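You operate a simulated robot arm through the tools that you are given. There is no shell and no other tool. Be economical: measure what you need, move in short steps, check, and stop when the job is done.

You run a simulated robot arm. Do the job below in one go: nothing can be reset, and whatever is moved stays where it is left.

JOB
Wipe the rust off the fat yellow banded tube and oil a strip along its top.
Fine: wipe with the white cloth; oil with the blue cloth, pressed on the oily felt tray; put both back.

The check looks at the end state, three seconds after you hand in, the way a careful person would. Anything else that was tipped, shoved, dropped, spilled or broken makes it a failure. Flat cloth is picked up by pressing the open fingertips on it (5 to 10 N) and closing them slowly along it; thin cloth reads only 2 to 8 mm in the jaws.

ROBOT AND FRAMES
A 7-joint arm with a two-finger parallel gripper, fixed in place. Base frame: the origin is at the foot of the arm, x ahead of it, y to its left, z up. Lengths are in m, angles in degrees, forces in N, time in s.
With the tool pointing down near the work surface it reaches from about 0.34 to 0.78 m from the base axis. Its first joint turns from -166.0 to 166.0 degrees. Payload 3.91 kg.
Tool frame: the origin (TCP) lies between the finger pads and is the grasp point; the fingertips stand 0.03 m ahead of it; z points along the fingers, y is the line along which they close. Largest opening 0.11 m; finger width 0.02, thickness 0.01; the body of the gripper, 0.048 by 0.112 m, starts 0.055 m behind the TCP.
Orientation is that of the tool frame in the base frame, as a unit quaternion [x, y, z, w]. With the fingers straight down and closing along the base's y, the tool's x points along the base's -x, its y along +y and its z along -z.

CONTROLS
- The arm moves only by the tool play_rows. Its argument "plan" is a list of rows, each an object (a shift or turn left out is 0, a gripper value left out holds the last) with "travel": the shift along the base's x, y, z in units of 40 mm (1.0 is 40 mm), a list of three; "turn": the turn, a rotation vector about the base's x, y, z in units of 6 degrees (1.0 is 6 degrees), a list of three; "hand": the opening, from 0 (shut) to 1 (fully open). In form: [{"travel": [tx, ty, tz], "turn": [ax, ay, az], "hand": hand}, ...]. A call has 1 to 20 rows; each row shifts and turns the commanded pose from where the row before left it. A call with a number of a shift or a turn outside -1 to 1 is refused whole. A row lasts 0.2 s, in which the tool goes at most 0.05 m and 8.6 degrees; a call with a longer step from one row to the next is refused whole, and so is a gripper value outside its range. A pose out of reach is approached as far as the arm can. The call stops where the force on the tool passes 40 N (or 10 N more than at its start, if that is more) or the arm is blocked; 0.2 s more then pass. Each finger travels about 0.153 m/s and halts on what it meets, pressing with about 29 N; the grip force reading is that of the motor and also rises with nothing between the fingers. The clock runs only during rows and for 0.2 s after the last one: add rows that do not move to give the fingers time. It gives the time, the measured TCP pose, the force on the tool (base axes), the opening and the grip force at its end, in the units of the frame above (readings bear some noise).
- Cameras (640 x 400 px; columns grow to the right, rows downward): "scene" is fixed at [0.049, 0.4988, 1.7007]; the picture's right is [0.27, -0.96, 0.00], its down [-0.88, -0.25, -0.40] and it looks along [0.38, 0.11, -0.92] (base axes); focal length 333 px, centre (320, 200). "wrist" rides on the gripper at [0.077, 0.007, -0.114] in the tool frame; the picture's right is [-0.09, 1.00, 0.00], its down [-0.80, -0.07, -0.59] and it looks along [-0.59, -0.05, 0.80] (tool axes); focal length 270 px, centre (320, 200). There is no depth. A picture from a camera that has moved, and an enlarged one, comes with that camera's place and axes in the base frame and with its lens.
- capture(camera): a new picture of that camera. The clock stands still meanwhile.
- slide_trunk(by): slides the trunk up (or, below 0, down) by that many m; the arm rides with it, the base frame stays. It gives what a move gives, with no picture.
- zoom(camera, box): a new picture of the part [left, top, right, bottom] of that camera's present view, enlarged. The clock stands still meanwhile.
- close_job(): hands the job in; it is judged then, once.

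Work in short steps. Places have to be worked out from the pictures, the camera data and where the tool is seen: move nearer, look again, correct. Check each grasp and each placing, and mend what went wrong. You have 120 turns and 84 pictures in all, those below and enlarged ones among them. Open the gripper and draw the arm clear of the work before you hand the job in, unless the task says otherwise; then end with one line.

The tools are called after "Emit:" as a command line: name --argument value ..., lists and objects as JSON in quotes. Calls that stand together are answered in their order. play_rows: Moves the arm, as the interface text tells. Its arguments: {"type":"object","properties":{"plan":{"type":"array"}},"required":["plan"]} The other tools are called the same way: slide_trunk (by) slides the trunk up or down; capture (camera) takes a picture; zoom (camera, box) takes an enlarged picture of a part of a camera's view; close_job () hands the job in.

At the start:

```text
t: 0.0
position: [0.3952, 0.3676, 1.2176]
tcp_rot: [0.001, 1.0, 0.0, 0.0]
wrist_force: [0.0, -0.2, -0.5]
gripper_width: 0.1101
grip_force: 0.0
trunk travel left (down, up): [-0.575, 0.035]
```

scene: 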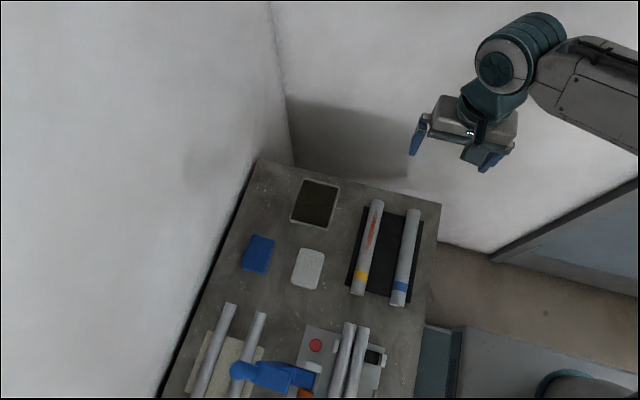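
wrist: 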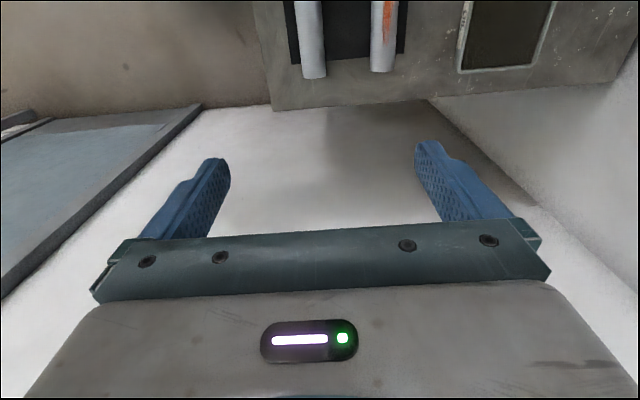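

I'll begin with a closer look at the work surface to identify the tube, cloths and tray.

Emit:
zoom --camera "scene" --box '[280, 160, 460, 320]'

Emit:
zoom --camera "scene" --box '[150, 220, 450, 400]'

```text
2.50 times, centred on (370, 240) of scene
camera zoom: at [0.049, 0.4988, 1.7007], right [0.27, -0.96, 0.0], down [-0.88, -0.25, -0.4], along [0.38, 0.11, -0.92], focal length 832 px, centre (195, 100)
```

zoom: 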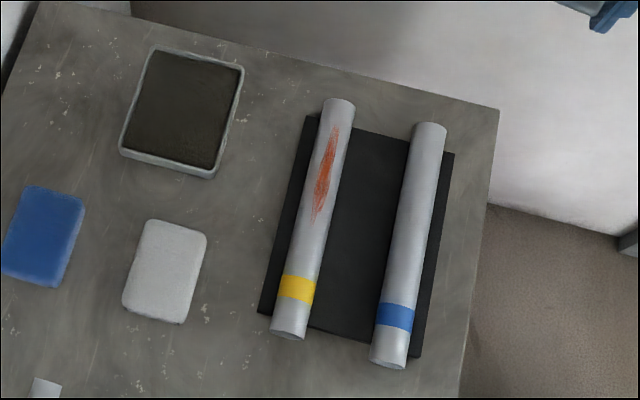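

```text
2.13 times, centred on (300, 310) of scene
camera zoom: at [0.049, 0.4988, 1.7007], right [0.27, -0.96, 0.0], down [-0.88, -0.25, -0.4], along [0.38, 0.11, -0.92], focal length 710 px, centre (363, -35)
```

zoom: 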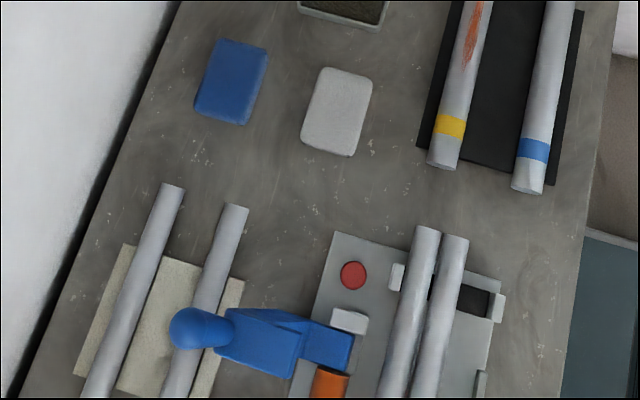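

The rusty, yellow-banded tube lies along x at y≈0.451, from x≈0.17 to 0.39, with rust at x≈0.27–0.365. The white cloth is near (0.195, 0.570), the blue one near (0.197, 0.696) and the tray near (0.36, 0.60). I'm moving above the white cloth and looking.

Emit:
play_rows --plan '[{"travel": [-0.62, 0.63, -0.46], "hand": 1}, {"travel": [-0.62, 0.63, -0.46]}, {"travel": [-0.62, 0.63, -0.46]}, {"travel": [-0.62, 0.63, -0.46]}, {"travel": [-0.62, 0.63, -0.46]}, {"travel": [-0.62, 0.63, -0.46]}, {"travel": [-0.62, 0.63, -0.46]}, {"travel": [-0.62, 0.63, -0.46]}, {}]'

Emit:
capture --camera "wrist"

Emit:
capture --camera "scene"

```text
t: 2.0
position: [0.1952, 0.57, 1.0699]
tcp_rot: [0.001, 1.0, 0.0, 0.0]
wrist_force: [-0.4, 0.3, -0.5]
gripper_width: 0.1098
grip_force: 0.0
trunk travel left (down, up): [-0.575, 0.035]
```

```text
79 pictures are left
camera wrist: at [0.1187, 0.5771, 1.1858], right [0.09, 1.0, 0.0], down [0.8, -0.07, 0.59], along [0.59, -0.05, -0.8], focal length 270 px, centre (320, 200)
```

wrist: 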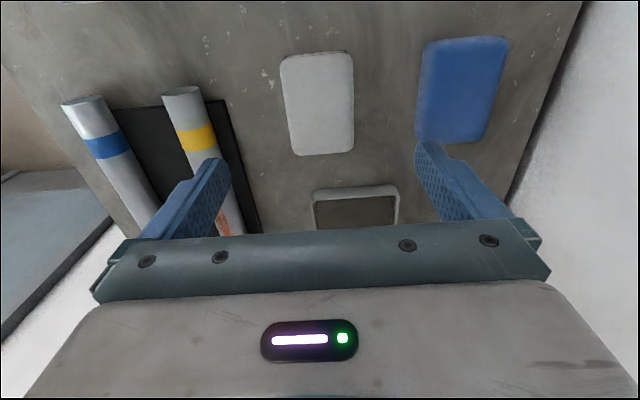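

```text
78 pictures are left
```

scene: 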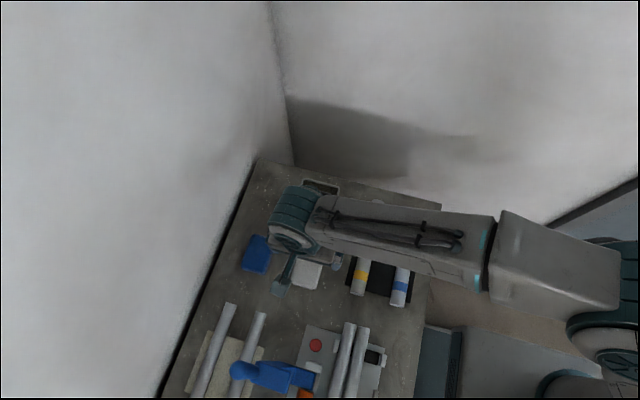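

The wrist view confirms the white cloth's centre at about (0.196, 0.571), spanning about 0.155–0.247 in x and 0.065 wide in y. I'll narrow the fingers to about 45 mm and go down to just above it.

Emit:
play_rows --plan '[{"travel": [0, 0, -0.8], "hand": 0.42}, {"travel": [0, 0, -0.8]}, {"travel": [0, 0, -0.6]}, {"travel": [0.02, 0, -0.2]}, {}]'

Emit:
capture --camera "wrist"

```text
t: 3.0
position: [0.1951, 0.5732, 0.9833]
tcp_rot: [0.0, 1.0, 0.007, 0.001]
wrist_force: [-0.8, -6.9, 19.2]
gripper_width: 0.0495
grip_force: 3.4
trunk travel left (down, up): [-0.575, 0.035]
stopped in row 5: the force on the tool passed its limit (the readings are from after the stop); the commanded pose is now the measured one
```

```text
77 pictures are left
camera wrist: at [0.1188, 0.5788, 1.0994], right [0.09, 1.0, 0.01], down [0.8, -0.08, 0.6], along [0.6, -0.04, -0.8], focal length 270 px, centre (320, 200)
```

wrist: 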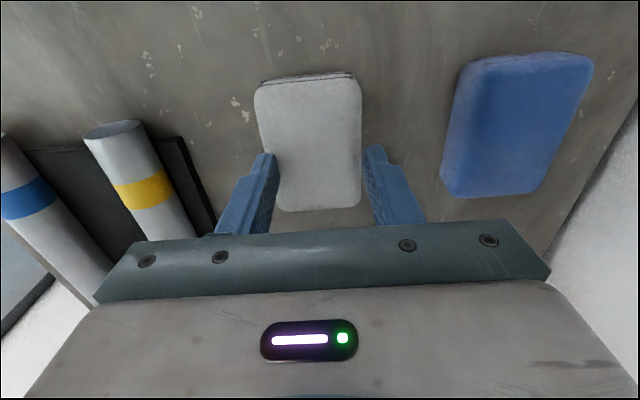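

It met something at fingertip z≈0.953, higher than expected, so the pad may be thick. I'll back up a little and look closely.

Emit:
play_rows --plan '[{"travel": [0, 0, 0.6], "hand": 0.42}, {"travel": [0, 0, 0.6]}, {}]'

Emit:
zoom --camera "wrist" --box '[200, 20, 600, 240]'

Emit:
zoom --camera "scene" --box '[220, 200, 360, 320]'

```text
t: 3.8
position: [0.1965, 0.5711, 1.028]
tcp_rot: [0.0, 1.0, 0.006, 0.001]
wrist_force: [-0.7, 0.4, 0.0]
gripper_width: 0.0463
grip_force: 0.1
trunk travel left (down, up): [-0.575, 0.035]
```

```text
1.60 times, centred on (400, 130) of wrist
camera zoom: at [0.1205, 0.5772, 1.1437], right [0.09, 1.0, 0.01], down [0.8, -0.08, 0.6], along [0.59, -0.04, -0.8], focal length 432 px, centre (192, 312)
```

zoom: 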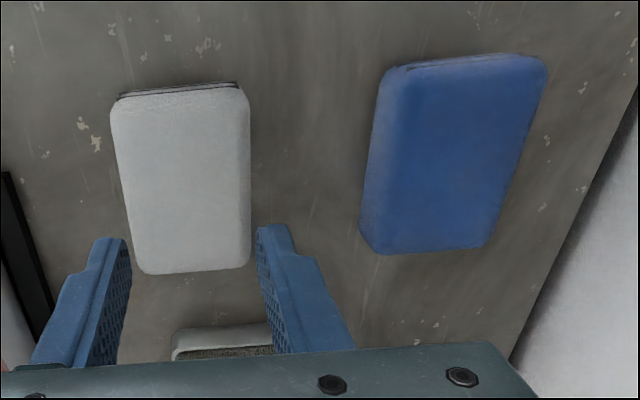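

```text
3.33 times, centred on (290, 260) of scene
camera zoom: at [0.049, 0.4988, 1.7007], right [0.27, -0.96, 0.0], down [-0.88, -0.25, -0.4], along [0.38, 0.11, -0.92], focal length 1109 px, centre (420, 0)
```

zoom: 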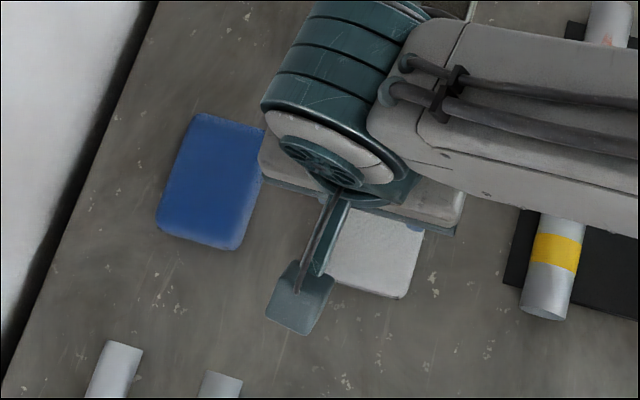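

The "cloth" is a folded pad about 80 x 58 x 30 mm, so it can be gripped by its sides. I'll open to 88 mm, lower the fingers beside it to tip z≈0.935 and close gently.

Emit:
play_rows --plan '[{"hand": 0.82}, {}, {"travel": [0, 0, -0.5]}, {"travel": [0, 0, -0.5]}, {"travel": [-0.05, 0, -0.35]}, {"travel": [0, 0, -0.2]}, {}]'

Emit:
capture --camera "wrist"

```text
t: 5.4
position: [0.1927, 0.5745, 0.9661]
tcp_rot: [0.0, 1.0, 0.005, 0.001]
wrist_force: [0.5, -0.1, -0.1]
gripper_width: 0.0901
grip_force: 0.1
trunk travel left (down, up): [-0.575, 0.035]
```

```text
74 pictures are left
camera wrist: at [0.1175, 0.5789, 1.0816], right [0.09, 1.0, 0.01], down [0.8, -0.08, 0.6], along [0.59, -0.04, -0.8], focal length 270 px, centre (320, 200)
```

wrist: 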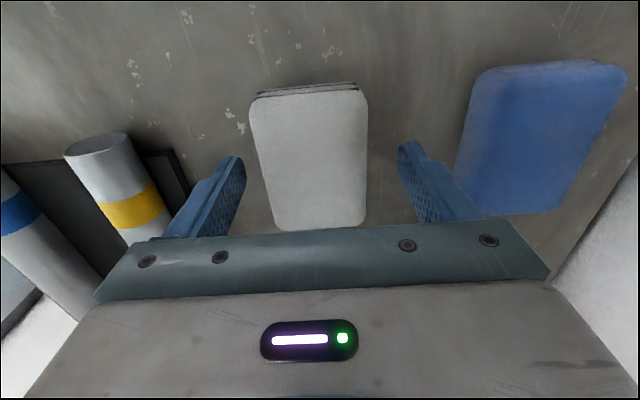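

The fingers straddle the pad without contact. I'm closing slowly.

Emit:
play_rows --plan '[{"hand": 0.72}, {"hand": 0.64}, {"hand": 0.58}, {"hand": 0.52}, {"hand": 0.46}, {"hand": 0.4}, {}]'

Emit:
capture --camera "wrist"

```text
t: 7.0
position: [0.1938, 0.5727, 0.9665]
tcp_rot: [-0.001, 1.0, 0.005, 0.001]
wrist_force: [-0.1, -0.9, 0.3]
gripper_width: 0.059
grip_force: 28.6
trunk travel left (down, up): [-0.575, 0.035]
```

```text
73 pictures are left
camera wrist: at [0.1176, 0.5789, 1.0818], right [0.09, 1.0, 0.01], down [0.8, -0.08, 0.6], along [0.59, -0.04, -0.8], focal length 270 px, centre (320, 200)
```

wrist: 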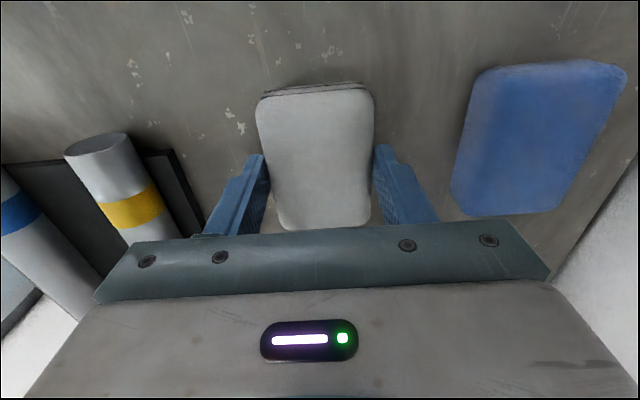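

Firm grip at 59 mm. I'll lift, check that the pad comes along, then carry it over the rusty section.

Emit:
play_rows --plan '[{"travel": [0, 0, 0.5], "hand": 0.4}, {"travel": [0, 0, 1]}, {"travel": [0, 0, 1]}, {"travel": [0.3, -0.7, 0]}, {"travel": [0.3, -0.8, 0]}, {"travel": [0.3, -0.8, 0]}, {"travel": [0.2, -0.74, 0]}, {}]'

Emit:
capture --camera "wrist"

Emit:
capture --camera "scene"

```text
t: 8.8
position: [0.2378, 0.455, 1.065]
tcp_rot: [0.0, 1.0, 0.006, 0.001]
wrist_force: [0.6, -1.0, 0.6]
gripper_width: 0.0439
grip_force: 0.1
trunk travel left (down, up): [-0.575, 0.035]
```

```text
72 pictures are left
camera wrist: at [0.1611, 0.4602, 1.1816], right [0.09, 1.0, 0.01], down [0.8, -0.08, 0.6], along [0.59, -0.04, -0.8], focal length 270 px, centre (320, 200)
```

wrist: 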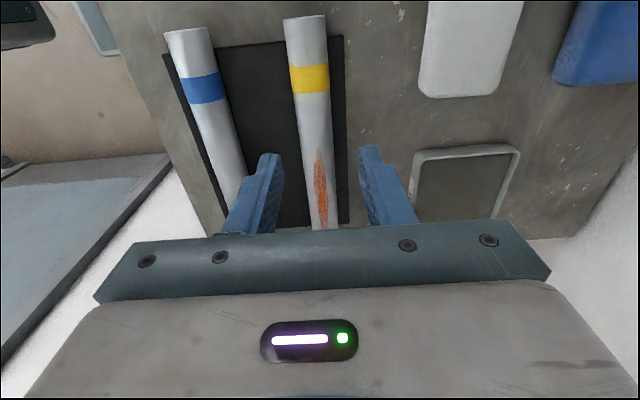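

```text
71 pictures are left
```

scene: 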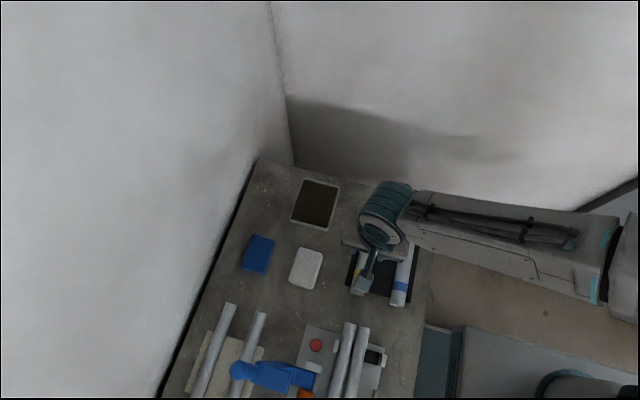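

The pad slipped out and stayed in place, roughly where it was. I'll do as the note says: press the open tips on top with 5–10 N and close slowly. First, back above it.

Emit:
play_rows --plan '[{"travel": [-0.3, 0.74, 0], "hand": 0.4}, {"travel": [-0.3, 0.8, 0]}, {"travel": [-0.3, 0.8, 0]}, {"travel": [-0.2, 0.6, 0]}, {"travel": [0, 0, -0.6]}, {"travel": [0, 0, -0.6]}, {"travel": [0, 0, -0.3]}, {}]'

Emit:
capture --camera "wrist"

```text
t: 10.6
position: [0.1941, 0.5713, 1.006]
tcp_rot: [-0.001, 1.0, 0.005, 0.001]
wrist_force: [0.3, -0.3, -0.4]
gripper_width: 0.0441
grip_force: 0.0
trunk travel left (down, up): [-0.575, 0.035]
```

```text
70 pictures are left
camera wrist: at [0.1185, 0.5767, 1.1211], right [0.09, 1.0, 0.01], down [0.8, -0.08, 0.6], along [0.59, -0.04, -0.8], focal length 270 px, centre (320, 200)
```

wrist: 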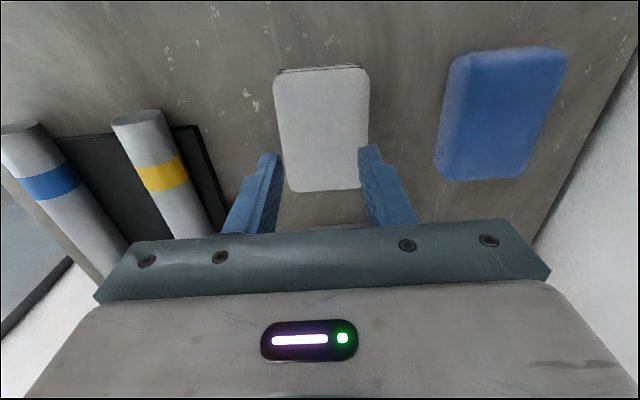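

The pad sits centred under the 44 mm-open fingers. I'm descending in fine steps to find contact.

Emit:
play_rows --plan '[{"travel": [0, 0, -0.2], "hand": 0.36}, {"travel": [0, 0, -0.15]}, {"travel": [0, 0, -0.04]}, {"travel": [0, 0, -0.04]}, {}]'

```text
t: 11.8
position: [0.1938, 0.5707, 0.9882]
tcp_rot: [0.001, 1.0, 0.005, 0.001]
wrist_force: [0.1, 0.2, -0.1]
gripper_width: 0.0395
grip_force: 0.0
trunk travel left (down, up): [-0.575, 0.035]
```

Not touching yet; continuing.

Emit:
play_rows --plan '[{"travel": [0, 0, -0.05]}, {"travel": [0, 0, -0.05]}, {}, {}]'

```text
t: 12.8
position: [0.1944, 0.5702, 0.9853]
tcp_rot: [0.0, 1.0, 0.006, 0.001]
wrist_force: [-0.7, 0.5, -0.1]
gripper_width: 0.0396
grip_force: 0.1
trunk travel left (down, up): [-0.575, 0.035]
```

Emit:
play_rows --plan '[{"travel": [0, 0, -0.04]}, {}, {}]'

```text
t: 13.6
position: [0.1945, 0.5709, 0.9842]
tcp_rot: [0.0, 1.0, 0.005, 0.001]
wrist_force: [-0.4, -0.7, 5.5]
gripper_width: 0.04
grip_force: 0.2
trunk travel left (down, up): [-0.575, 0.035]
```

Contact at 5.5 N, so the pad top is at about 0.954. I'll press slightly more and close slowly.

Emit:
play_rows --plan '[{"travel": [0, 0, -0.015]}, {"hand": 0.32}, {"hand": 0.28}, {"hand": 0.24}, {"hand": 0.2}, {}]'

Emit:
capture --camera "wrist"

```text
t: 15.0
position: [0.1953, 0.5692, 0.9835]
tcp_rot: [0.001, 1.0, 0.006, 0.002]
wrist_force: [1.0, -3.0, 10.4]
gripper_width: 0.0234
grip_force: 1.4
trunk travel left (down, up): [-0.575, 0.035]
```

```text
69 pictures are left
camera wrist: at [0.1186, 0.5756, 1.0994], right [0.09, 1.0, 0.01], down [0.8, -0.08, 0.6], along [0.59, -0.04, -0.8], focal length 270 px, centre (320, 200)
```

wrist: 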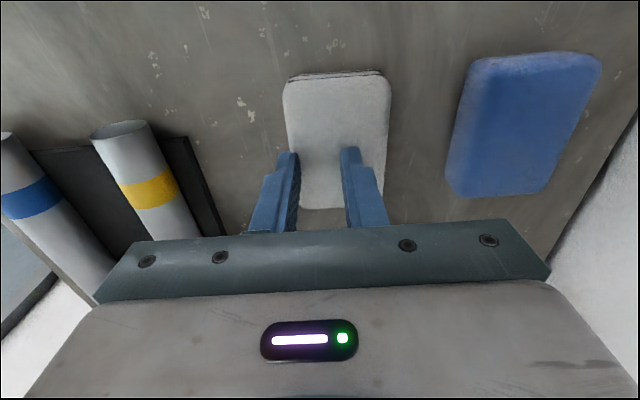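

The fingers slide without visible gathering so far. I'll finish the close and see whether fabric catches (2–8 mm reading).

Emit:
play_rows --plan '[{"hand": 0.16}, {"hand": 0.12}, {"hand": 0.08}, {"hand": 0.04}, {"hand": 0.0}, {}, {}]'

Emit:
zoom --camera "wrist" --box '[220, 40, 460, 240]'

```text
t: 16.6
position: [0.195, 0.5707, 0.9846]
tcp_rot: [-0.001, 1.0, 0.005, 0.002]
wrist_force: [1.6, -2.0, 12.0]
gripper_width: 0.0001
grip_force: 29.2
trunk travel left (down, up): [-0.575, 0.035]
```

```text
2.00 times, centred on (340, 140) of wrist
camera zoom: at [0.1183, 0.5757, 1.0994], right [0.09, 1.0, 0.01], down [0.8, -0.08, 0.6], along [0.59, -0.04, -0.8], focal length 541 px, centre (280, 320)
```

zoom: 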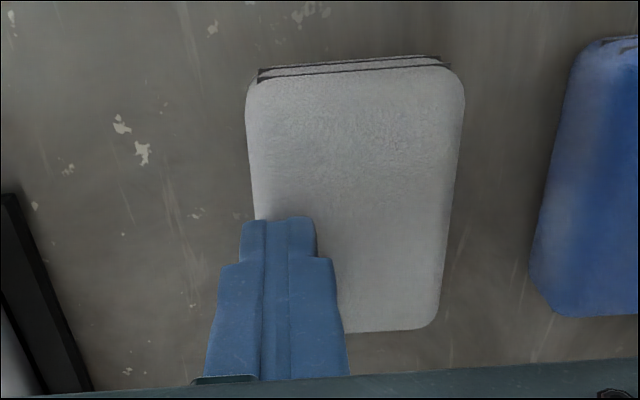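

Nothing caught, and the pad was dragged about 20 mm toward the blue one (centre now ≈(0.190, 0.593)). It's a stiff pad, so side gripping is right, only lower down. I'll raise, recentre and look.

Emit:
play_rows --plan '[{"travel": [0, 0, 0.8], "hand": 0.0}, {"travel": [0, 0, 0.8], "hand": 0.4}, {"travel": [-0.1, 0.55, 0], "hand": 0.68}, {}, {}]'

Emit:
zoom --camera "wrist" --box '[200, 20, 560, 240]'

```text
t: 17.8
position: [0.1901, 0.5931, 1.0481]
tcp_rot: [0.0, 1.0, 0.005, 0.0]
wrist_force: [0.6, 0.3, -0.4]
gripper_width: 0.0749
grip_force: 0.0
trunk travel left (down, up): [-0.575, 0.035]
```

```text
1.78 times, centred on (380, 130) of wrist
camera zoom: at [0.1133, 0.5997, 1.1636], right [0.09, 1.0, 0.01], down [0.8, -0.08, 0.6], along [0.59, -0.04, -0.8], focal length 480 px, centre (213, 324)
```

zoom: 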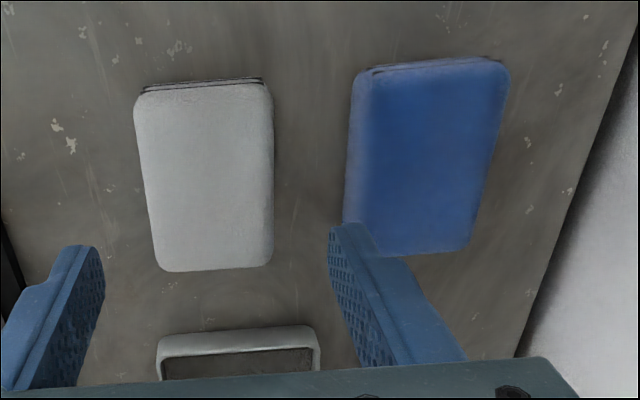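

White pad centre ≈(0.189, 0.594); the blue pad's near edge is at ≈0.66, so the fingers clear it. I'll descend to tip z≈0.927 and close.

Emit:
play_rows --plan '[{"travel": [0, 0.02, -0.8]}, {"travel": [0, 0, -0.7]}, {"travel": [0, 0, -0.5]}, {"travel": [0, 0, -0.25]}, {}, {"hand": 0.62}, {"hand": 0.57}, {"hand": 0.52}, {"hand": 0.45}, {"hand": 0.35}, {}]'

Emit:
capture --camera "wrist"

```text
t: 20.2
position: [0.1904, 0.595, 0.958]
tcp_rot: [0.0, 1.0, 0.005, 0.0]
wrist_force: [0.5, -0.3, 1.1]
gripper_width: 0.0593
grip_force: 29.4
trunk travel left (down, up): [-0.575, 0.035]
```

```text
66 pictures are left
camera wrist: at [0.1144, 0.6004, 1.074], right [0.09, 1.0, 0.01], down [0.8, -0.08, 0.6], along [0.59, -0.04, -0.8], focal length 270 px, centre (320, 200)
```

wrist: 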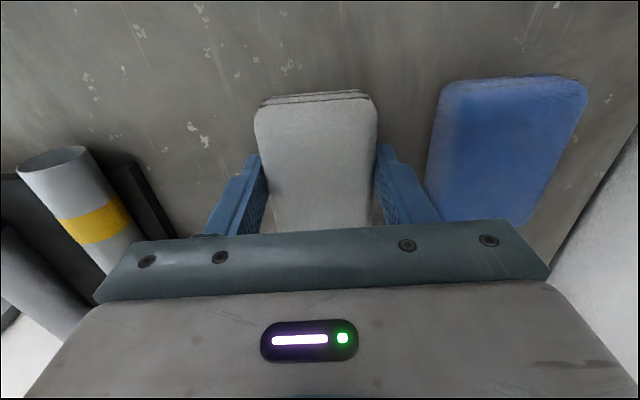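

Gripped lower, at 59 mm with 29 N. I'm lifting slowly by 8 mm as a trial.

Emit:
play_rows --plan '[{"hand": 0.1}, {"travel": [0, 0, 0.05]}, {"travel": [0, 0, 0.05]}, {"travel": [0, 0, 0.05]}, {"travel": [0, 0, 0.05]}, {}]'

Emit:
capture --camera "wrist"

```text
t: 21.6
position: [0.1901, 0.5935, 0.9668]
tcp_rot: [0.0, 1.0, 0.005, 0.002]
wrist_force: [-0.1, 0.5, -0.4]
gripper_width: 0.0593
grip_force: 28.7
trunk travel left (down, up): [-0.575, 0.035]
```

```text
65 pictures are left
camera wrist: at [0.1136, 0.5999, 1.082], right [0.09, 1.0, 0.01], down [0.8, -0.08, 0.6], along [0.59, -0.04, -0.8], focal length 270 px, centre (320, 200)
```

wrist: 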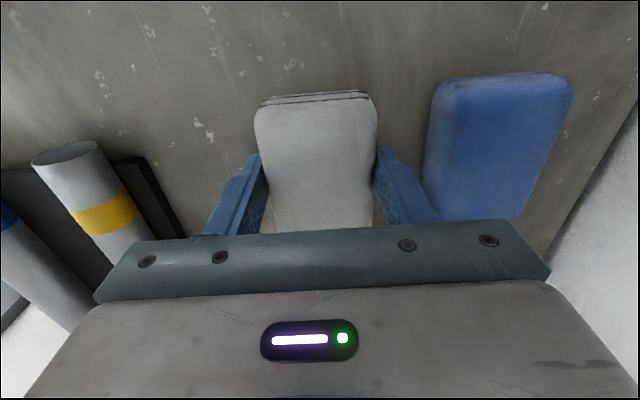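

The pad lifts with the gripper. I'm carrying it high over to the tube at x≈0.25.

Emit:
play_rows --plan '[{"travel": [0, 0, 0.5]}, {"travel": [0, 0, 0.8]}, {"travel": [0, 0, 0.8]}, {"travel": [0.3, -0.6, 0.2]}, {"travel": [0.3, -0.8, 0]}, {"travel": [0.3, -0.8, 0]}, {"travel": [0.3, -0.8, 0]}, {"travel": [0.3, -0.58, 0]}, {}]'

Emit:
capture --camera "wrist"

Emit:
capture --camera "scene"

```text
t: 23.6
position: [0.2502, 0.4523, 1.0561]
tcp_rot: [-0.001, 1.0, 0.005, 0.001]
wrist_force: [0.5, -0.5, -0.3]
gripper_width: 0.059
grip_force: 29.4
trunk travel left (down, up): [-0.575, 0.035]
```

```text
64 pictures are left
camera wrist: at [0.1736, 0.4571, 1.1715], right [0.09, 1.0, 0.01], down [0.8, -0.08, 0.6], along [0.59, -0.04, -0.8], focal length 270 px, centre (320, 200)
```

wrist: 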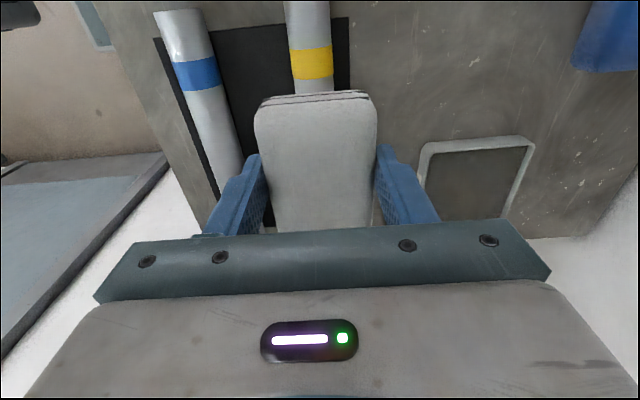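

```text
63 pictures are left
```

scene: 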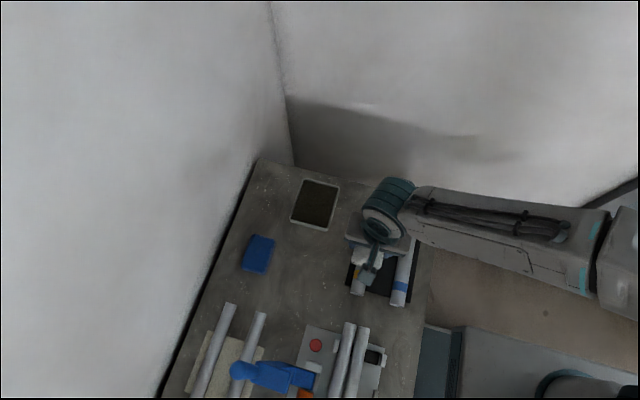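

The tube's axis is at y≈0.451, matching where I am. I'm lowering the pad toward its top (contact expected near TCP z≈0.99).

Emit:
play_rows --plan '[{"travel": [0, 0, -0.8]}, {"travel": [0, 0, -0.35]}, {"travel": [0, 0, -0.1]}, {"travel": [0, 0, -0.1]}, {}]'

```text
t: 24.8
position: [0.2504, 0.4485, 1.0011]
tcp_rot: [0.0, 1.0, 0.006, 0.002]
wrist_force: [-0.2, 0.6, -1.0]
gripper_width: 0.0589
grip_force: 29.0
trunk travel left (down, up): [-0.575, 0.035]
```

Emit:
play_rows --plan '[{"travel": [0, 0.02, -0.06]}, {"travel": [0, 0, -0.06]}, {"travel": [0, 0, -0.05]}, {}]'

```text
t: 25.8
position: [0.2494, 0.4501, 0.9948]
tcp_rot: [0.0, 1.0, 0.006, 0.001]
wrist_force: [0.0, 0.0, 0.0]
gripper_width: 0.0593
grip_force: 29.2
trunk travel left (down, up): [-0.575, 0.035]
```

Emit:
play_rows --plan '[{"travel": [0, 0, -0.04]}, {"travel": [0, 0, -0.04]}, {}]'

```text
t: 26.6
position: [0.2491, 0.4506, 0.9913]
tcp_rot: [0.0, 1.0, 0.006, 0.002]
wrist_force: [-0.4, 0.1, 2.4]
gripper_width: 0.0592
grip_force: 29.6
trunk travel left (down, up): [-0.575, 0.035]
```

First contact at about 2 N. I'll press to around 8 N and stroke along +x over the rust.

Emit:
play_rows --plan '[{"travel": [0, 0, -0.03]}, {}, {"travel": [0.4, 0, 0]}, {"travel": [0.4, 0, 0]}, {"travel": [0.4, 0, 0]}, {}]'

```text
t: 28.0
position: [0.2973, 0.4508, 0.9917]
tcp_rot: [0.0, 1.0, 0.006, 0.002]
wrist_force: [-2.4, 1.0, 8.6]
gripper_width: 0.0591
grip_force: 28.5
trunk travel left (down, up): [-0.575, 0.035]
```

Pressing at 8.6 N with light friction, which is good. I'll continue to x≈0.365 and back a couple of times.

Emit:
play_rows --plan '[{"travel": [0.4, 0, 0]}, {"travel": [0.4, 0, 0]}, {"travel": [0.4, 0, 0]}, {"travel": [0.4, 0, 0]}, {}, {"travel": [-0.4, 0, 0]}, {"travel": [-0.4, 0, 0]}, {"travel": [-0.4, 0, 0]}, {"travel": [-0.4, 0, 0]}, {"travel": [-0.4, 0, 0]}, {"travel": [-0.4, 0, 0]}, {}]'

```text
t: 30.6
position: [0.2673, 0.4499, 0.9923]
tcp_rot: [0.0, 1.0, 0.005, 0.001]
wrist_force: [1.8, -0.2, 8.8]
gripper_width: 0.0592
grip_force: 28.4
trunk travel left (down, up): [-0.575, 0.035]
```

Force is steady. One more forward-and-back pass, then I'll lift and shift aside to inspect.

Emit:
play_rows --plan '[{"travel": [0.5, 0, 0]}, {"travel": [0.5, 0, 0]}, {"travel": [0.5, 0, 0]}, {"travel": [0.5, 0, 0]}, {"travel": [0.4, 0, 0]}, {}, {"travel": [-0.5, 0, 0]}, {"travel": [-0.5, 0, 0]}, {"travel": [-0.5, 0, 0]}, {"travel": [-0.5, 0, 0]}, {"travel": [-0.5, 0, 0]}, {"travel": [0, 0, 0.5]}, {"travel": [0, 0, 1]}, {"travel": [-0.7, 0.7, 0.4]}, {"travel": [-0.8, 0.8, 0.2]}, {"travel": [-0.8, 0.8, 0]}, {"travel": [-0.5, 0.5, 0]}, {}]'

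Emit:
capture --camera "wrist"

```text
t: 34.4
position: [0.1472, 0.561, 1.0747]
tcp_rot: [0.001, 1.0, 0.005, 0.001]
wrist_force: [0.7, -1.5, -0.1]
gripper_width: 0.0592
grip_force: 28.5
trunk travel left (down, up): [-0.575, 0.035]
```

```text
62 pictures are left
camera wrist: at [0.0708, 0.5649, 1.1895], right [0.09, 1.0, 0.01], down [0.8, -0.08, 0.6], along [0.59, -0.04, -0.8], focal length 270 px, centre (320, 200)
```

wrist: 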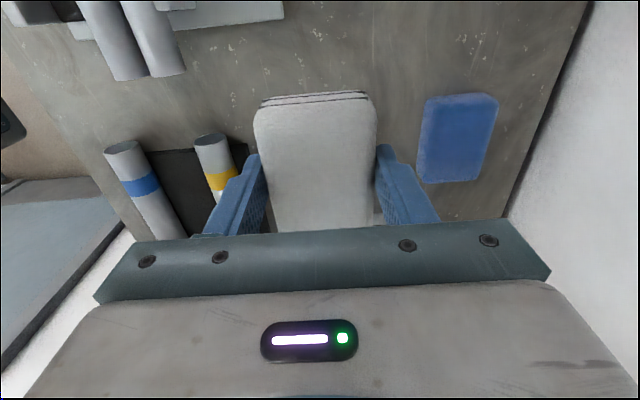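

The camera needs to be further along +x to see the rust zone. I'm moving to about (0.36, 0.55) and looking at both cameras.

Emit:
play_rows --plan '[{"travel": [0.9, 0, 0.2]}, {"travel": [1, 0, 0]}, {"travel": [1, 0, 0]}, {"travel": [1, 0, 0]}, {"travel": [1, 0, 0]}, {"travel": [0.4, 0, 0]}, {}]'

Emit:
capture --camera "wrist"

```text
t: 36.0
position: [0.3609, 0.5614, 1.0843]
tcp_rot: [0.0, 1.0, 0.006, 0.001]
wrist_force: [0.1, -0.6, 0.2]
gripper_width: 0.0591
grip_force: 28.7
trunk travel left (down, up): [-0.575, 0.035]
```

```text
61 pictures are left
camera wrist: at [0.2846, 0.5679, 1.2003], right [0.09, 1.0, 0.01], down [0.8, -0.08, 0.6], along [0.59, -0.04, -0.8], focal length 270 px, centre (320, 200)
```

wrist: 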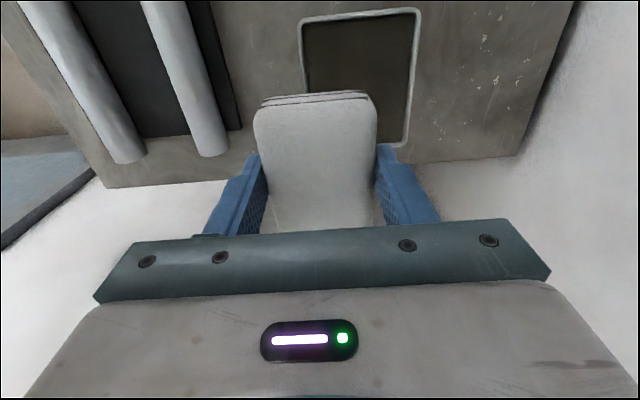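

Emit:
zoom --camera "wrist" --box '[80, 0, 260, 180]'

Emit:
capture --camera "scene"

```text
2.22 times, centred on (170, 90) of wrist
camera zoom: at [0.2846, 0.5679, 1.2003], right [0.09, 1.0, 0.01], down [0.8, -0.08, 0.6], along [0.59, -0.04, -0.8], focal length 601 px, centre (653, 444)
```

zoom: 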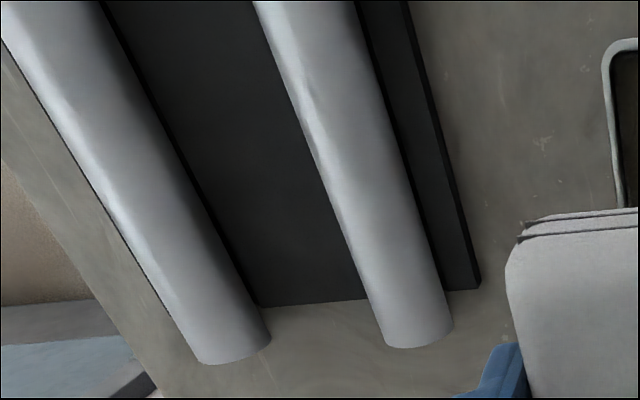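

```text
59 pictures are left
```

scene: 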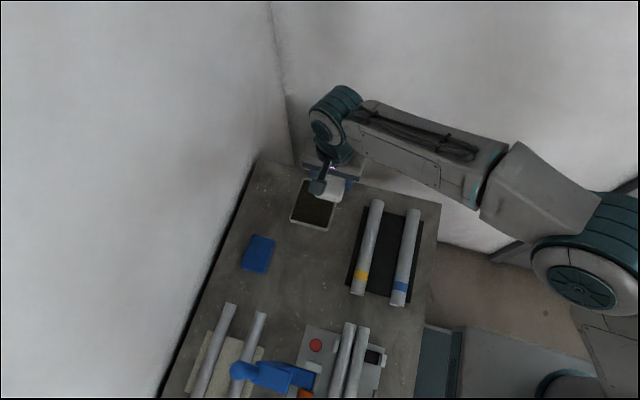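

Emit:
zoom --camera "scene" --box '[330, 190, 440, 310]'

```text
3.33 times, centred on (385, 250) of scene
camera zoom: at [0.049, 0.4988, 1.7007], right [0.27, -0.96, 0.0], down [-0.88, -0.25, -0.4], along [0.38, 0.11, -0.92], focal length 1109 px, centre (103, 33)
```

zoom: 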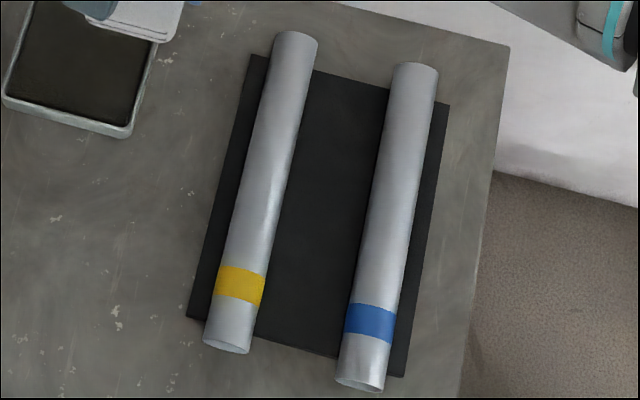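

The rust is gone and the tube is undisturbed. Now I'm returning the white pad to its original spot, (0.195, 0.571).

Emit:
play_rows --plan '[{"travel": [-0.8, 0, 0]}, {"travel": [-0.9, 0.05, 0]}, {"travel": [-0.9, 0.05, 0]}, {"travel": [-0.9, 0.05, 0]}, {"travel": [-0.65, 0.05, 0]}, {"travel": [0, 0, -0.8]}, {"travel": [0, 0, -0.9]}, {"travel": [0, 0, -0.7]}, {"travel": [0, 0, -0.4]}, {}]'

Emit:
capture --camera "wrist"

```text
t: 38.2
position: [0.1951, 0.5711, 0.9708]
tcp_rot: [0.0, 1.0, 0.005, 0.001]
wrist_force: [-0.1, -1.2, -0.5]
gripper_width: 0.0594
grip_force: 28.9
trunk travel left (down, up): [-0.575, 0.035]
```

```text
57 pictures are left
camera wrist: at [0.1189, 0.5772, 1.0865], right [0.09, 1.0, 0.01], down [0.8, -0.08, 0.6], along [0.59, -0.04, -0.8], focal length 270 px, centre (320, 200)
```

wrist: 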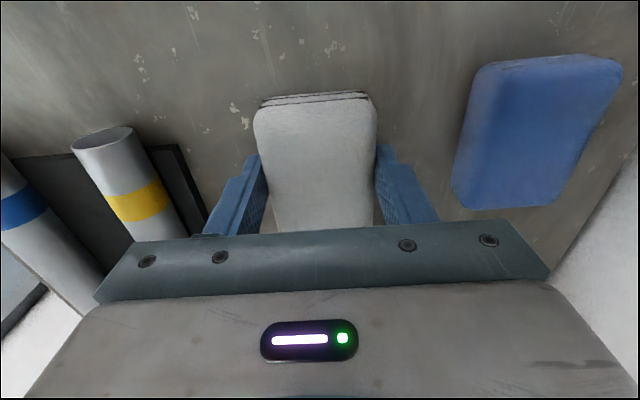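

The pad is over its spot, about 12 mm up. I'm lowering until it touches.

Emit:
play_rows --plan '[{"travel": [0, 0, -0.12]}, {"travel": [0, 0, -0.1]}, {"travel": [0, 0, -0.07]}, {}]'

```text
t: 39.2
position: [0.1959, 0.5718, 0.9593]
tcp_rot: [0.0, 1.0, 0.005, 0.001]
wrist_force: [0.3, 0.3, -0.2]
gripper_width: 0.059
grip_force: 29.1
trunk travel left (down, up): [-0.575, 0.035]
```

Emit:
play_rows --plan '[{"travel": [0, 0, -0.03]}, {}]'

```text
t: 39.8
position: [0.1964, 0.5702, 0.9581]
tcp_rot: [0.0, 1.0, 0.005, 0.001]
wrist_force: [0.0, -0.6, -0.1]
gripper_width: 0.0592
grip_force: 29.1
trunk travel left (down, up): [-0.575, 0.035]
```

Emit:
play_rows --plan '[{"travel": [0, 0, -0.03]}, {}, {}]'

```text
t: 40.6
position: [0.1969, 0.5704, 0.9585]
tcp_rot: [0.001, 1.0, 0.006, 0.002]
wrist_force: [-0.1, 1.6, 3.8]
gripper_width: 0.059
grip_force: 28.9
trunk travel left (down, up): [-0.575, 0.035]
```

The pad is touching the table at 3.8 N. I'm opening to release it and rising.

Emit:
play_rows --plan '[{"hand": 0.62}, {"hand": 0.72}, {}, {"travel": [0, 0, 0.4]}, {"travel": [0, 0, 0.8]}, {"travel": [0, 0, 0.9]}, {"travel": [0, 0.8, 0]}, {"travel": [0, 0.8, 0]}, {"travel": [0, 0.8, 0]}, {"travel": [0, 0.6, 0]}, {}]'

Emit:
capture --camera "wrist"

```text
t: 43.0
position: [0.1969, 0.6896, 1.0402]
tcp_rot: [0.0, 1.0, 0.005, 0.001]
wrist_force: [-0.4, -0.1, -0.2]
gripper_width: 0.0791
grip_force: 0.0
trunk travel left (down, up): [-0.575, 0.035]
```

```text
56 pictures are left
camera wrist: at [0.1195, 0.696, 1.1557], right [0.09, 1.0, 0.01], down [0.8, -0.08, 0.6], along [0.59, -0.04, -0.8], focal length 270 px, centre (320, 200)
```

wrist: 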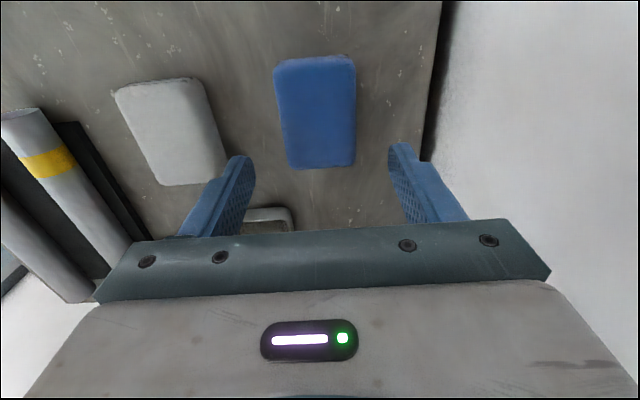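

The white pad is back. The blue pad's centre is ≈(0.192, 0.691), already between the fingers, so I'll descend and grip it low as with the white one.

Emit:
play_rows --plan '[{"travel": [-0.1, 0.03, -0.8], "hand": 0.72}, {"travel": [0, 0, -0.7]}, {"travel": [0, 0, -0.35]}, {"travel": [0, 0, -0.2]}, {}, {"hand": 0.65}, {"hand": 0.59}, {"hand": 0.54}, {"hand": 0.45}, {"hand": 0.35}, {"hand": 0.1}, {}]'

Emit:
capture --camera "wrist"

```text
t: 45.6
position: [0.1945, 0.693, 0.9584]
tcp_rot: [0.0, 1.0, 0.005, 0.001]
wrist_force: [0.4, -0.6, 0.0]
gripper_width: 0.0593
grip_force: 29.1
trunk travel left (down, up): [-0.575, 0.035]
```

```text
55 pictures are left
camera wrist: at [0.1169, 0.6993, 1.0743], right [0.09, 1.0, 0.01], down [0.8, -0.08, 0.6], along [0.59, -0.04, -0.8], focal length 270 px, centre (320, 200)
```

wrist: 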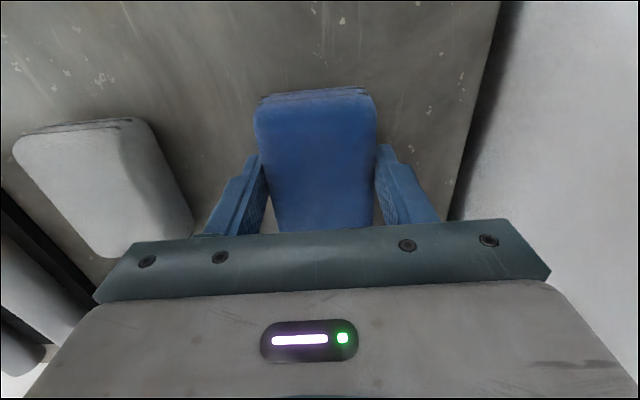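

Gripped at 59 mm. I'll lift slowly, then move to a spot near the tray to view it.

Emit:
play_rows --plan '[{"travel": [0, 0, 0.05]}, {"travel": [0, 0, 0.1]}, {"travel": [0, 0, 0.2]}, {"travel": [0, 0, 0.7]}, {"travel": [0, 0, 0.9]}, {"travel": [0, 0, 0.8]}, {"travel": [0.6, -0.4, 0]}, {"travel": [0.8, -0.5, 0]}, {"travel": [0.8, -0.5, 0]}, {}]'

Emit:
capture --camera "wrist"

Emit:
capture --camera "scene"

```text
t: 47.8
position: [0.2791, 0.6358, 1.0719]
tcp_rot: [0.0, 1.0, 0.006, 0.001]
wrist_force: [-0.2, 0.0, -0.1]
gripper_width: 0.0589
grip_force: 29.3
trunk travel left (down, up): [-0.575, 0.035]
```

```text
54 pictures are left
camera wrist: at [0.2034, 0.6417, 1.1872], right [0.09, 1.0, 0.01], down [0.8, -0.08, 0.6], along [0.59, -0.04, -0.8], focal length 270 px, centre (320, 200)
```

wrist: 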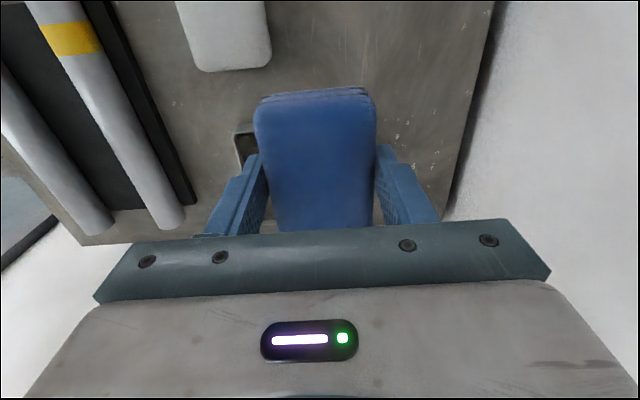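

```text
53 pictures are left
```

scene: 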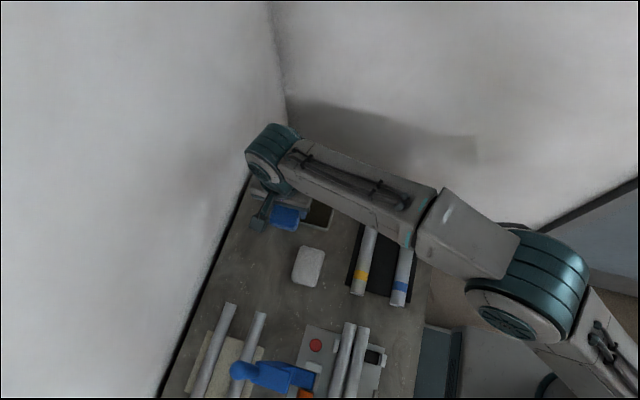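

From the pictures the tray spans about x 0.294–0.412, centre y≈0.602, and its interior is about 88 mm wide, so pad plus fingers (79 mm) fit. I'll centre over it and descend partway.

Emit:
play_rows --plan '[{"travel": [0.9, -0.4, 0]}, {"travel": [0.93, -0.45, 0]}, {"travel": [0, 0, -0.8]}, {"travel": [0, 0, -0.6]}, {}]'

Emit:
zoom --camera "scene" --box '[230, 140, 380, 260]'

Emit:
zoom --camera "wrist" --box '[180, 60, 460, 240]'

```text
t: 49.0
position: [0.3527, 0.6039, 1.016]
tcp_rot: [0.0, 1.0, 0.005, 0.002]
wrist_force: [0.2, 0.6, -1.1]
gripper_width: 0.0589
grip_force: 28.9
trunk travel left (down, up): [-0.575, 0.035]
```

```text
3.33 times, centred on (305, 200) of scene
camera zoom: at [0.049, 0.4988, 1.7007], right [0.27, -0.96, 0.0], down [-0.88, -0.25, -0.4], along [0.38, 0.11, -0.92], focal length 1109 px, centre (370, 200)
```

zoom: 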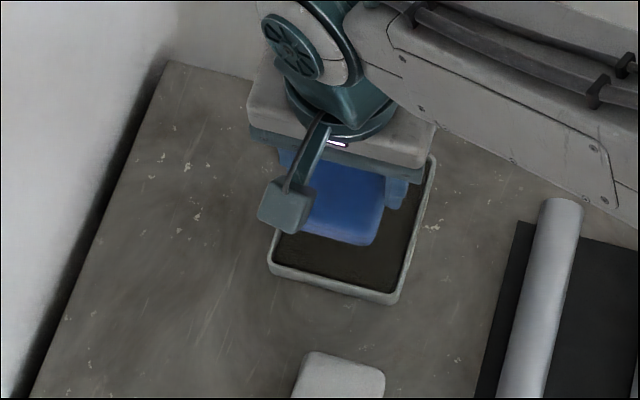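

```text
2.22 times, centred on (320, 150) of wrist
camera zoom: at [0.2766, 0.6088, 1.131], right [0.09, 1.0, 0.01], down [0.8, -0.08, 0.6], along [0.59, -0.04, -0.8], focal length 601 px, centre (320, 311)
```

zoom: 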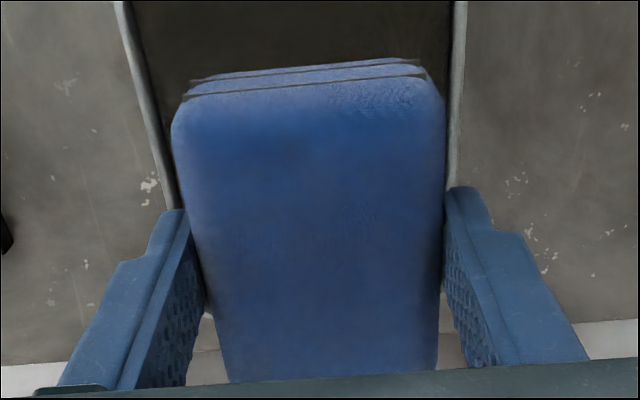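

The tray interior measures about 96 mm, centre y≈0.601, so there's a comfortable fit. I'll shift −3 mm in y and lower gradually.

Emit:
play_rows --plan '[{"travel": [0, -0.07, -0.4]}, {"travel": [0, 0, -0.3]}, {"travel": [0, 0, -0.15]}, {"travel": [0, 0, -0.1]}, {}]'

```text
t: 50.2
position: [0.3539, 0.5999, 0.9778]
tcp_rot: [0.0, 1.0, 0.007, 0.001]
wrist_force: [-0.8, 0.6, 9.6]
gripper_width: 0.0592
grip_force: 29.4
trunk travel left (down, up): [-0.575, 0.035]
```

Contact at 9.6 N with no side load, so the pad is on the felt. I'll hold the press and rub ±6 mm to soak it.

Emit:
play_rows --plan '[{}, {}, {"travel": [0.15, 0, 0]}, {}, {"travel": [-0.15, 0, 0]}, {"travel": [-0.15, 0, 0]}, {}, {"travel": [0.15, 0, 0]}, {}, {}]'

```text
t: 52.4
position: [0.3487, 0.5997, 0.9777]
tcp_rot: [-0.002, 1.0, 0.007, 0.001]
wrist_force: [-3.2, -6.1, 19.7]
gripper_width: 0.0589
grip_force: 29.1
trunk travel left (down, up): [-0.575, 0.035]
```

Force crept to 20 N with some side load, so I'm lifting off now and inspecting the tray and pad.

Emit:
play_rows --plan '[{"travel": [0, 0, 0.1]}, {"travel": [0, 0, 0.5]}, {"travel": [0, 0, 0.8]}, {"travel": [0, 0, 0.8]}, {}]'

Emit:
zoom --camera "scene" --box '[230, 140, 380, 260]'

Emit:
capture --camera "wrist"

```text
t: 53.6
position: [0.3531, 0.5972, 1.0636]
tcp_rot: [0.0, 1.0, 0.005, 0.001]
wrist_force: [-1.0, -0.1, -1.1]
gripper_width: 0.0592
grip_force: 29.4
trunk travel left (down, up): [-0.575, 0.035]
```

```text
3.33 times, centred on (305, 200) of scene
camera zoom: at [0.049, 0.4988, 1.7007], right [0.27, -0.96, 0.0], down [-0.88, -0.25, -0.4], along [0.38, 0.11, -0.92], focal length 1109 px, centre (370, 200)
```

zoom: 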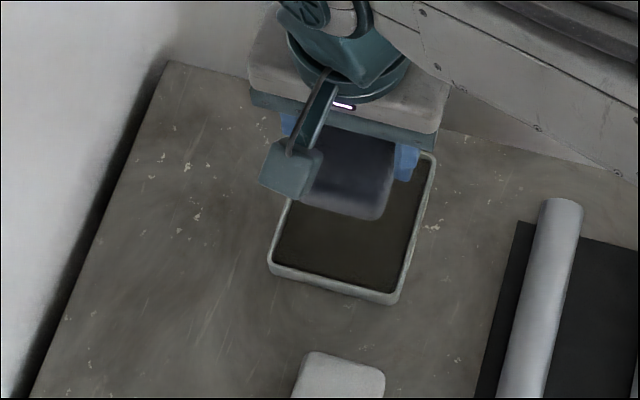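

```text
49 pictures are left
camera wrist: at [0.2772, 0.6036, 1.1794], right [0.09, 1.0, 0.01], down [0.8, -0.08, 0.6], along [0.59, -0.04, -0.8], focal length 270 px, centre (320, 200)
```

wrist: 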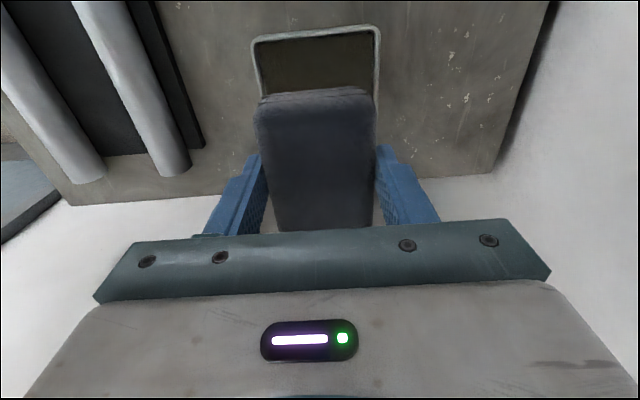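

The blue pad turned dark (oiled) and the tray hasn't moved. I'm carrying it across to the far part of the tube (x≈0.345, y≈0.451) and going down to just above contact.

Emit:
play_rows --plan '[{"travel": [0, -0.6, 0]}, {"travel": [0, -0.9, 0]}, {"travel": [0, -0.9, 0]}, {"travel": [-0.1, -0.9, 0]}, {"travel": [-0.1, -0.37, -0.2]}, {"travel": [0, 0, -0.7]}, {"travel": [0, 0, -0.6]}, {"travel": [0, 0, -0.1]}, {}]'

```text
t: 55.6
position: [0.345, 0.4525, 0.9991]
tcp_rot: [0.0, 1.0, 0.006, 0.001]
wrist_force: [-0.3, 0.0, -0.3]
gripper_width: 0.059
grip_force: 29.1
trunk travel left (down, up): [-0.575, 0.035]
```

Emit:
play_rows --plan '[{"travel": [0, -0.03, -0.08]}, {"travel": [0, 0, -0.06]}, {"travel": [0, 0, -0.03]}, {}]'

```text
t: 56.6
position: [0.3451, 0.4519, 0.9922]
tcp_rot: [0.0, 1.0, 0.007, 0.001]
wrist_force: [0.6, 0.1, 5.1]
gripper_width: 0.0592
grip_force: 29.1
trunk travel left (down, up): [-0.575, 0.035]
```

Contact at 5 N. I'll press slightly more and draw the strip along the tube toward −x.

Emit:
play_rows --plan '[{"travel": [0.2, 0, -0.015]}, {}, {"travel": [-0.4, 0, 0]}, {"travel": [-0.4, 0, 0]}, {"travel": [-0.4, 0, 0]}, {"travel": [-0.4, 0, 0]}, {}]'

```text
t: 58.2
position: [0.29, 0.4513, 0.9936]
tcp_rot: [0.0, 1.0, 0.004, 0.0]
wrist_force: [-1.2, -0.7, 1.9]
gripper_width: 0.059
grip_force: 29.0
trunk travel left (down, up): [-0.575, 0.035]
```

Force fell to 2 N; I'm pressing back up to about 7 N before going on.

Emit:
play_rows --plan '[{"travel": [0, 0, -0.04]}, {}]'

```text
t: 58.8
position: [0.2899, 0.4509, 0.9926]
tcp_rot: [0.0, 1.0, 0.006, 0.001]
wrist_force: [-0.7, 0.0, 14.4]
gripper_width: 0.0591
grip_force: 29.2
trunk travel left (down, up): [-0.575, 0.035]
```

Emit:
play_rows --plan '[{"travel": [0, 0, 0.02]}, {"travel": [-0.4, 0, 0]}, {"travel": [-0.4, 0, 0]}, {"travel": [-0.4, 0, 0]}, {"travel": [-0.4, 0, 0]}, {"travel": [-0.4, 0, 0]}, {}]'

```text
t: 60.4
position: [0.2078, 0.4501, 0.9936]
tcp_rot: [0.0, 1.0, 0.006, 0.001]
wrist_force: [1.6, 0.5, 9.2]
gripper_width: 0.0589
grip_force: 29.1
trunk travel left (down, up): [-0.575, 0.035]
```

9 N at the near end. I'm stroking back to the far end at this pressure.

Emit:
play_rows --plan '[{"travel": [0.4, 0, 0]}, {"travel": [0.4, 0, 0]}, {"travel": [0.4, 0, 0]}, {"travel": [0.4, 0, 0]}, {"travel": [0.4, 0, 0]}, {"travel": [0.4, 0, 0]}, {"travel": [0.4, 0, 0]}, {"travel": [0.4, 0, 0]}, {"travel": [0.4, 0, 0]}, {}]'

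```text
t: 62.6
position: [0.3559, 0.4503, 0.9923]
tcp_rot: [0.001, 1.0, 0.005, 0.001]
wrist_force: [-0.9, -0.3, 4.4]
gripper_width: 0.0592
grip_force: 28.8
trunk travel left (down, up): [-0.575, 0.035]
```

I'm lifting off and moving to the side over the tray line to inspect with the scene camera.

Emit:
play_rows --plan '[{"travel": [0, 0, 0.3]}, {"travel": [0, 0, 0.8]}, {"travel": [0, 0, 0.9]}, {"travel": [0, 0.8, 0]}, {"travel": [0, 0.9, 0]}, {"travel": [0, 0.9, 0]}, {"travel": [0, 0.4, 0]}, {}]'

Emit:
zoom --camera "scene" --box '[330, 190, 440, 310]'

```text
t: 64.4
position: [0.3546, 0.5701, 1.0711]
tcp_rot: [-0.001, 1.0, 0.006, 0.0]
wrist_force: [0.2, 0.5, -0.5]
gripper_width: 0.0588
grip_force: 28.8
trunk travel left (down, up): [-0.575, 0.035]
```

```text
3.33 times, centred on (385, 250) of scene
camera zoom: at [0.049, 0.4988, 1.7007], right [0.27, -0.96, 0.0], down [-0.88, -0.25, -0.4], along [0.38, 0.11, -0.92], focal length 1109 px, centre (103, 33)
```

zoom: 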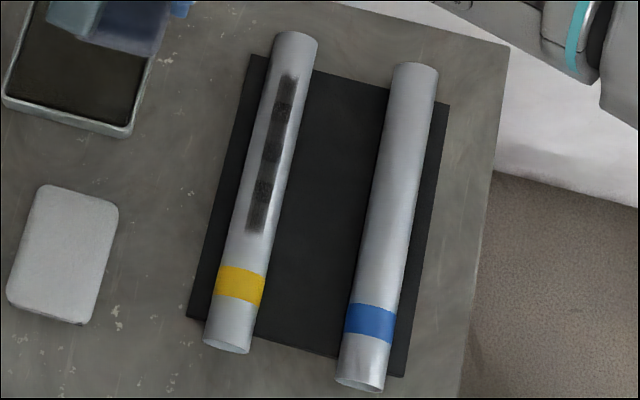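

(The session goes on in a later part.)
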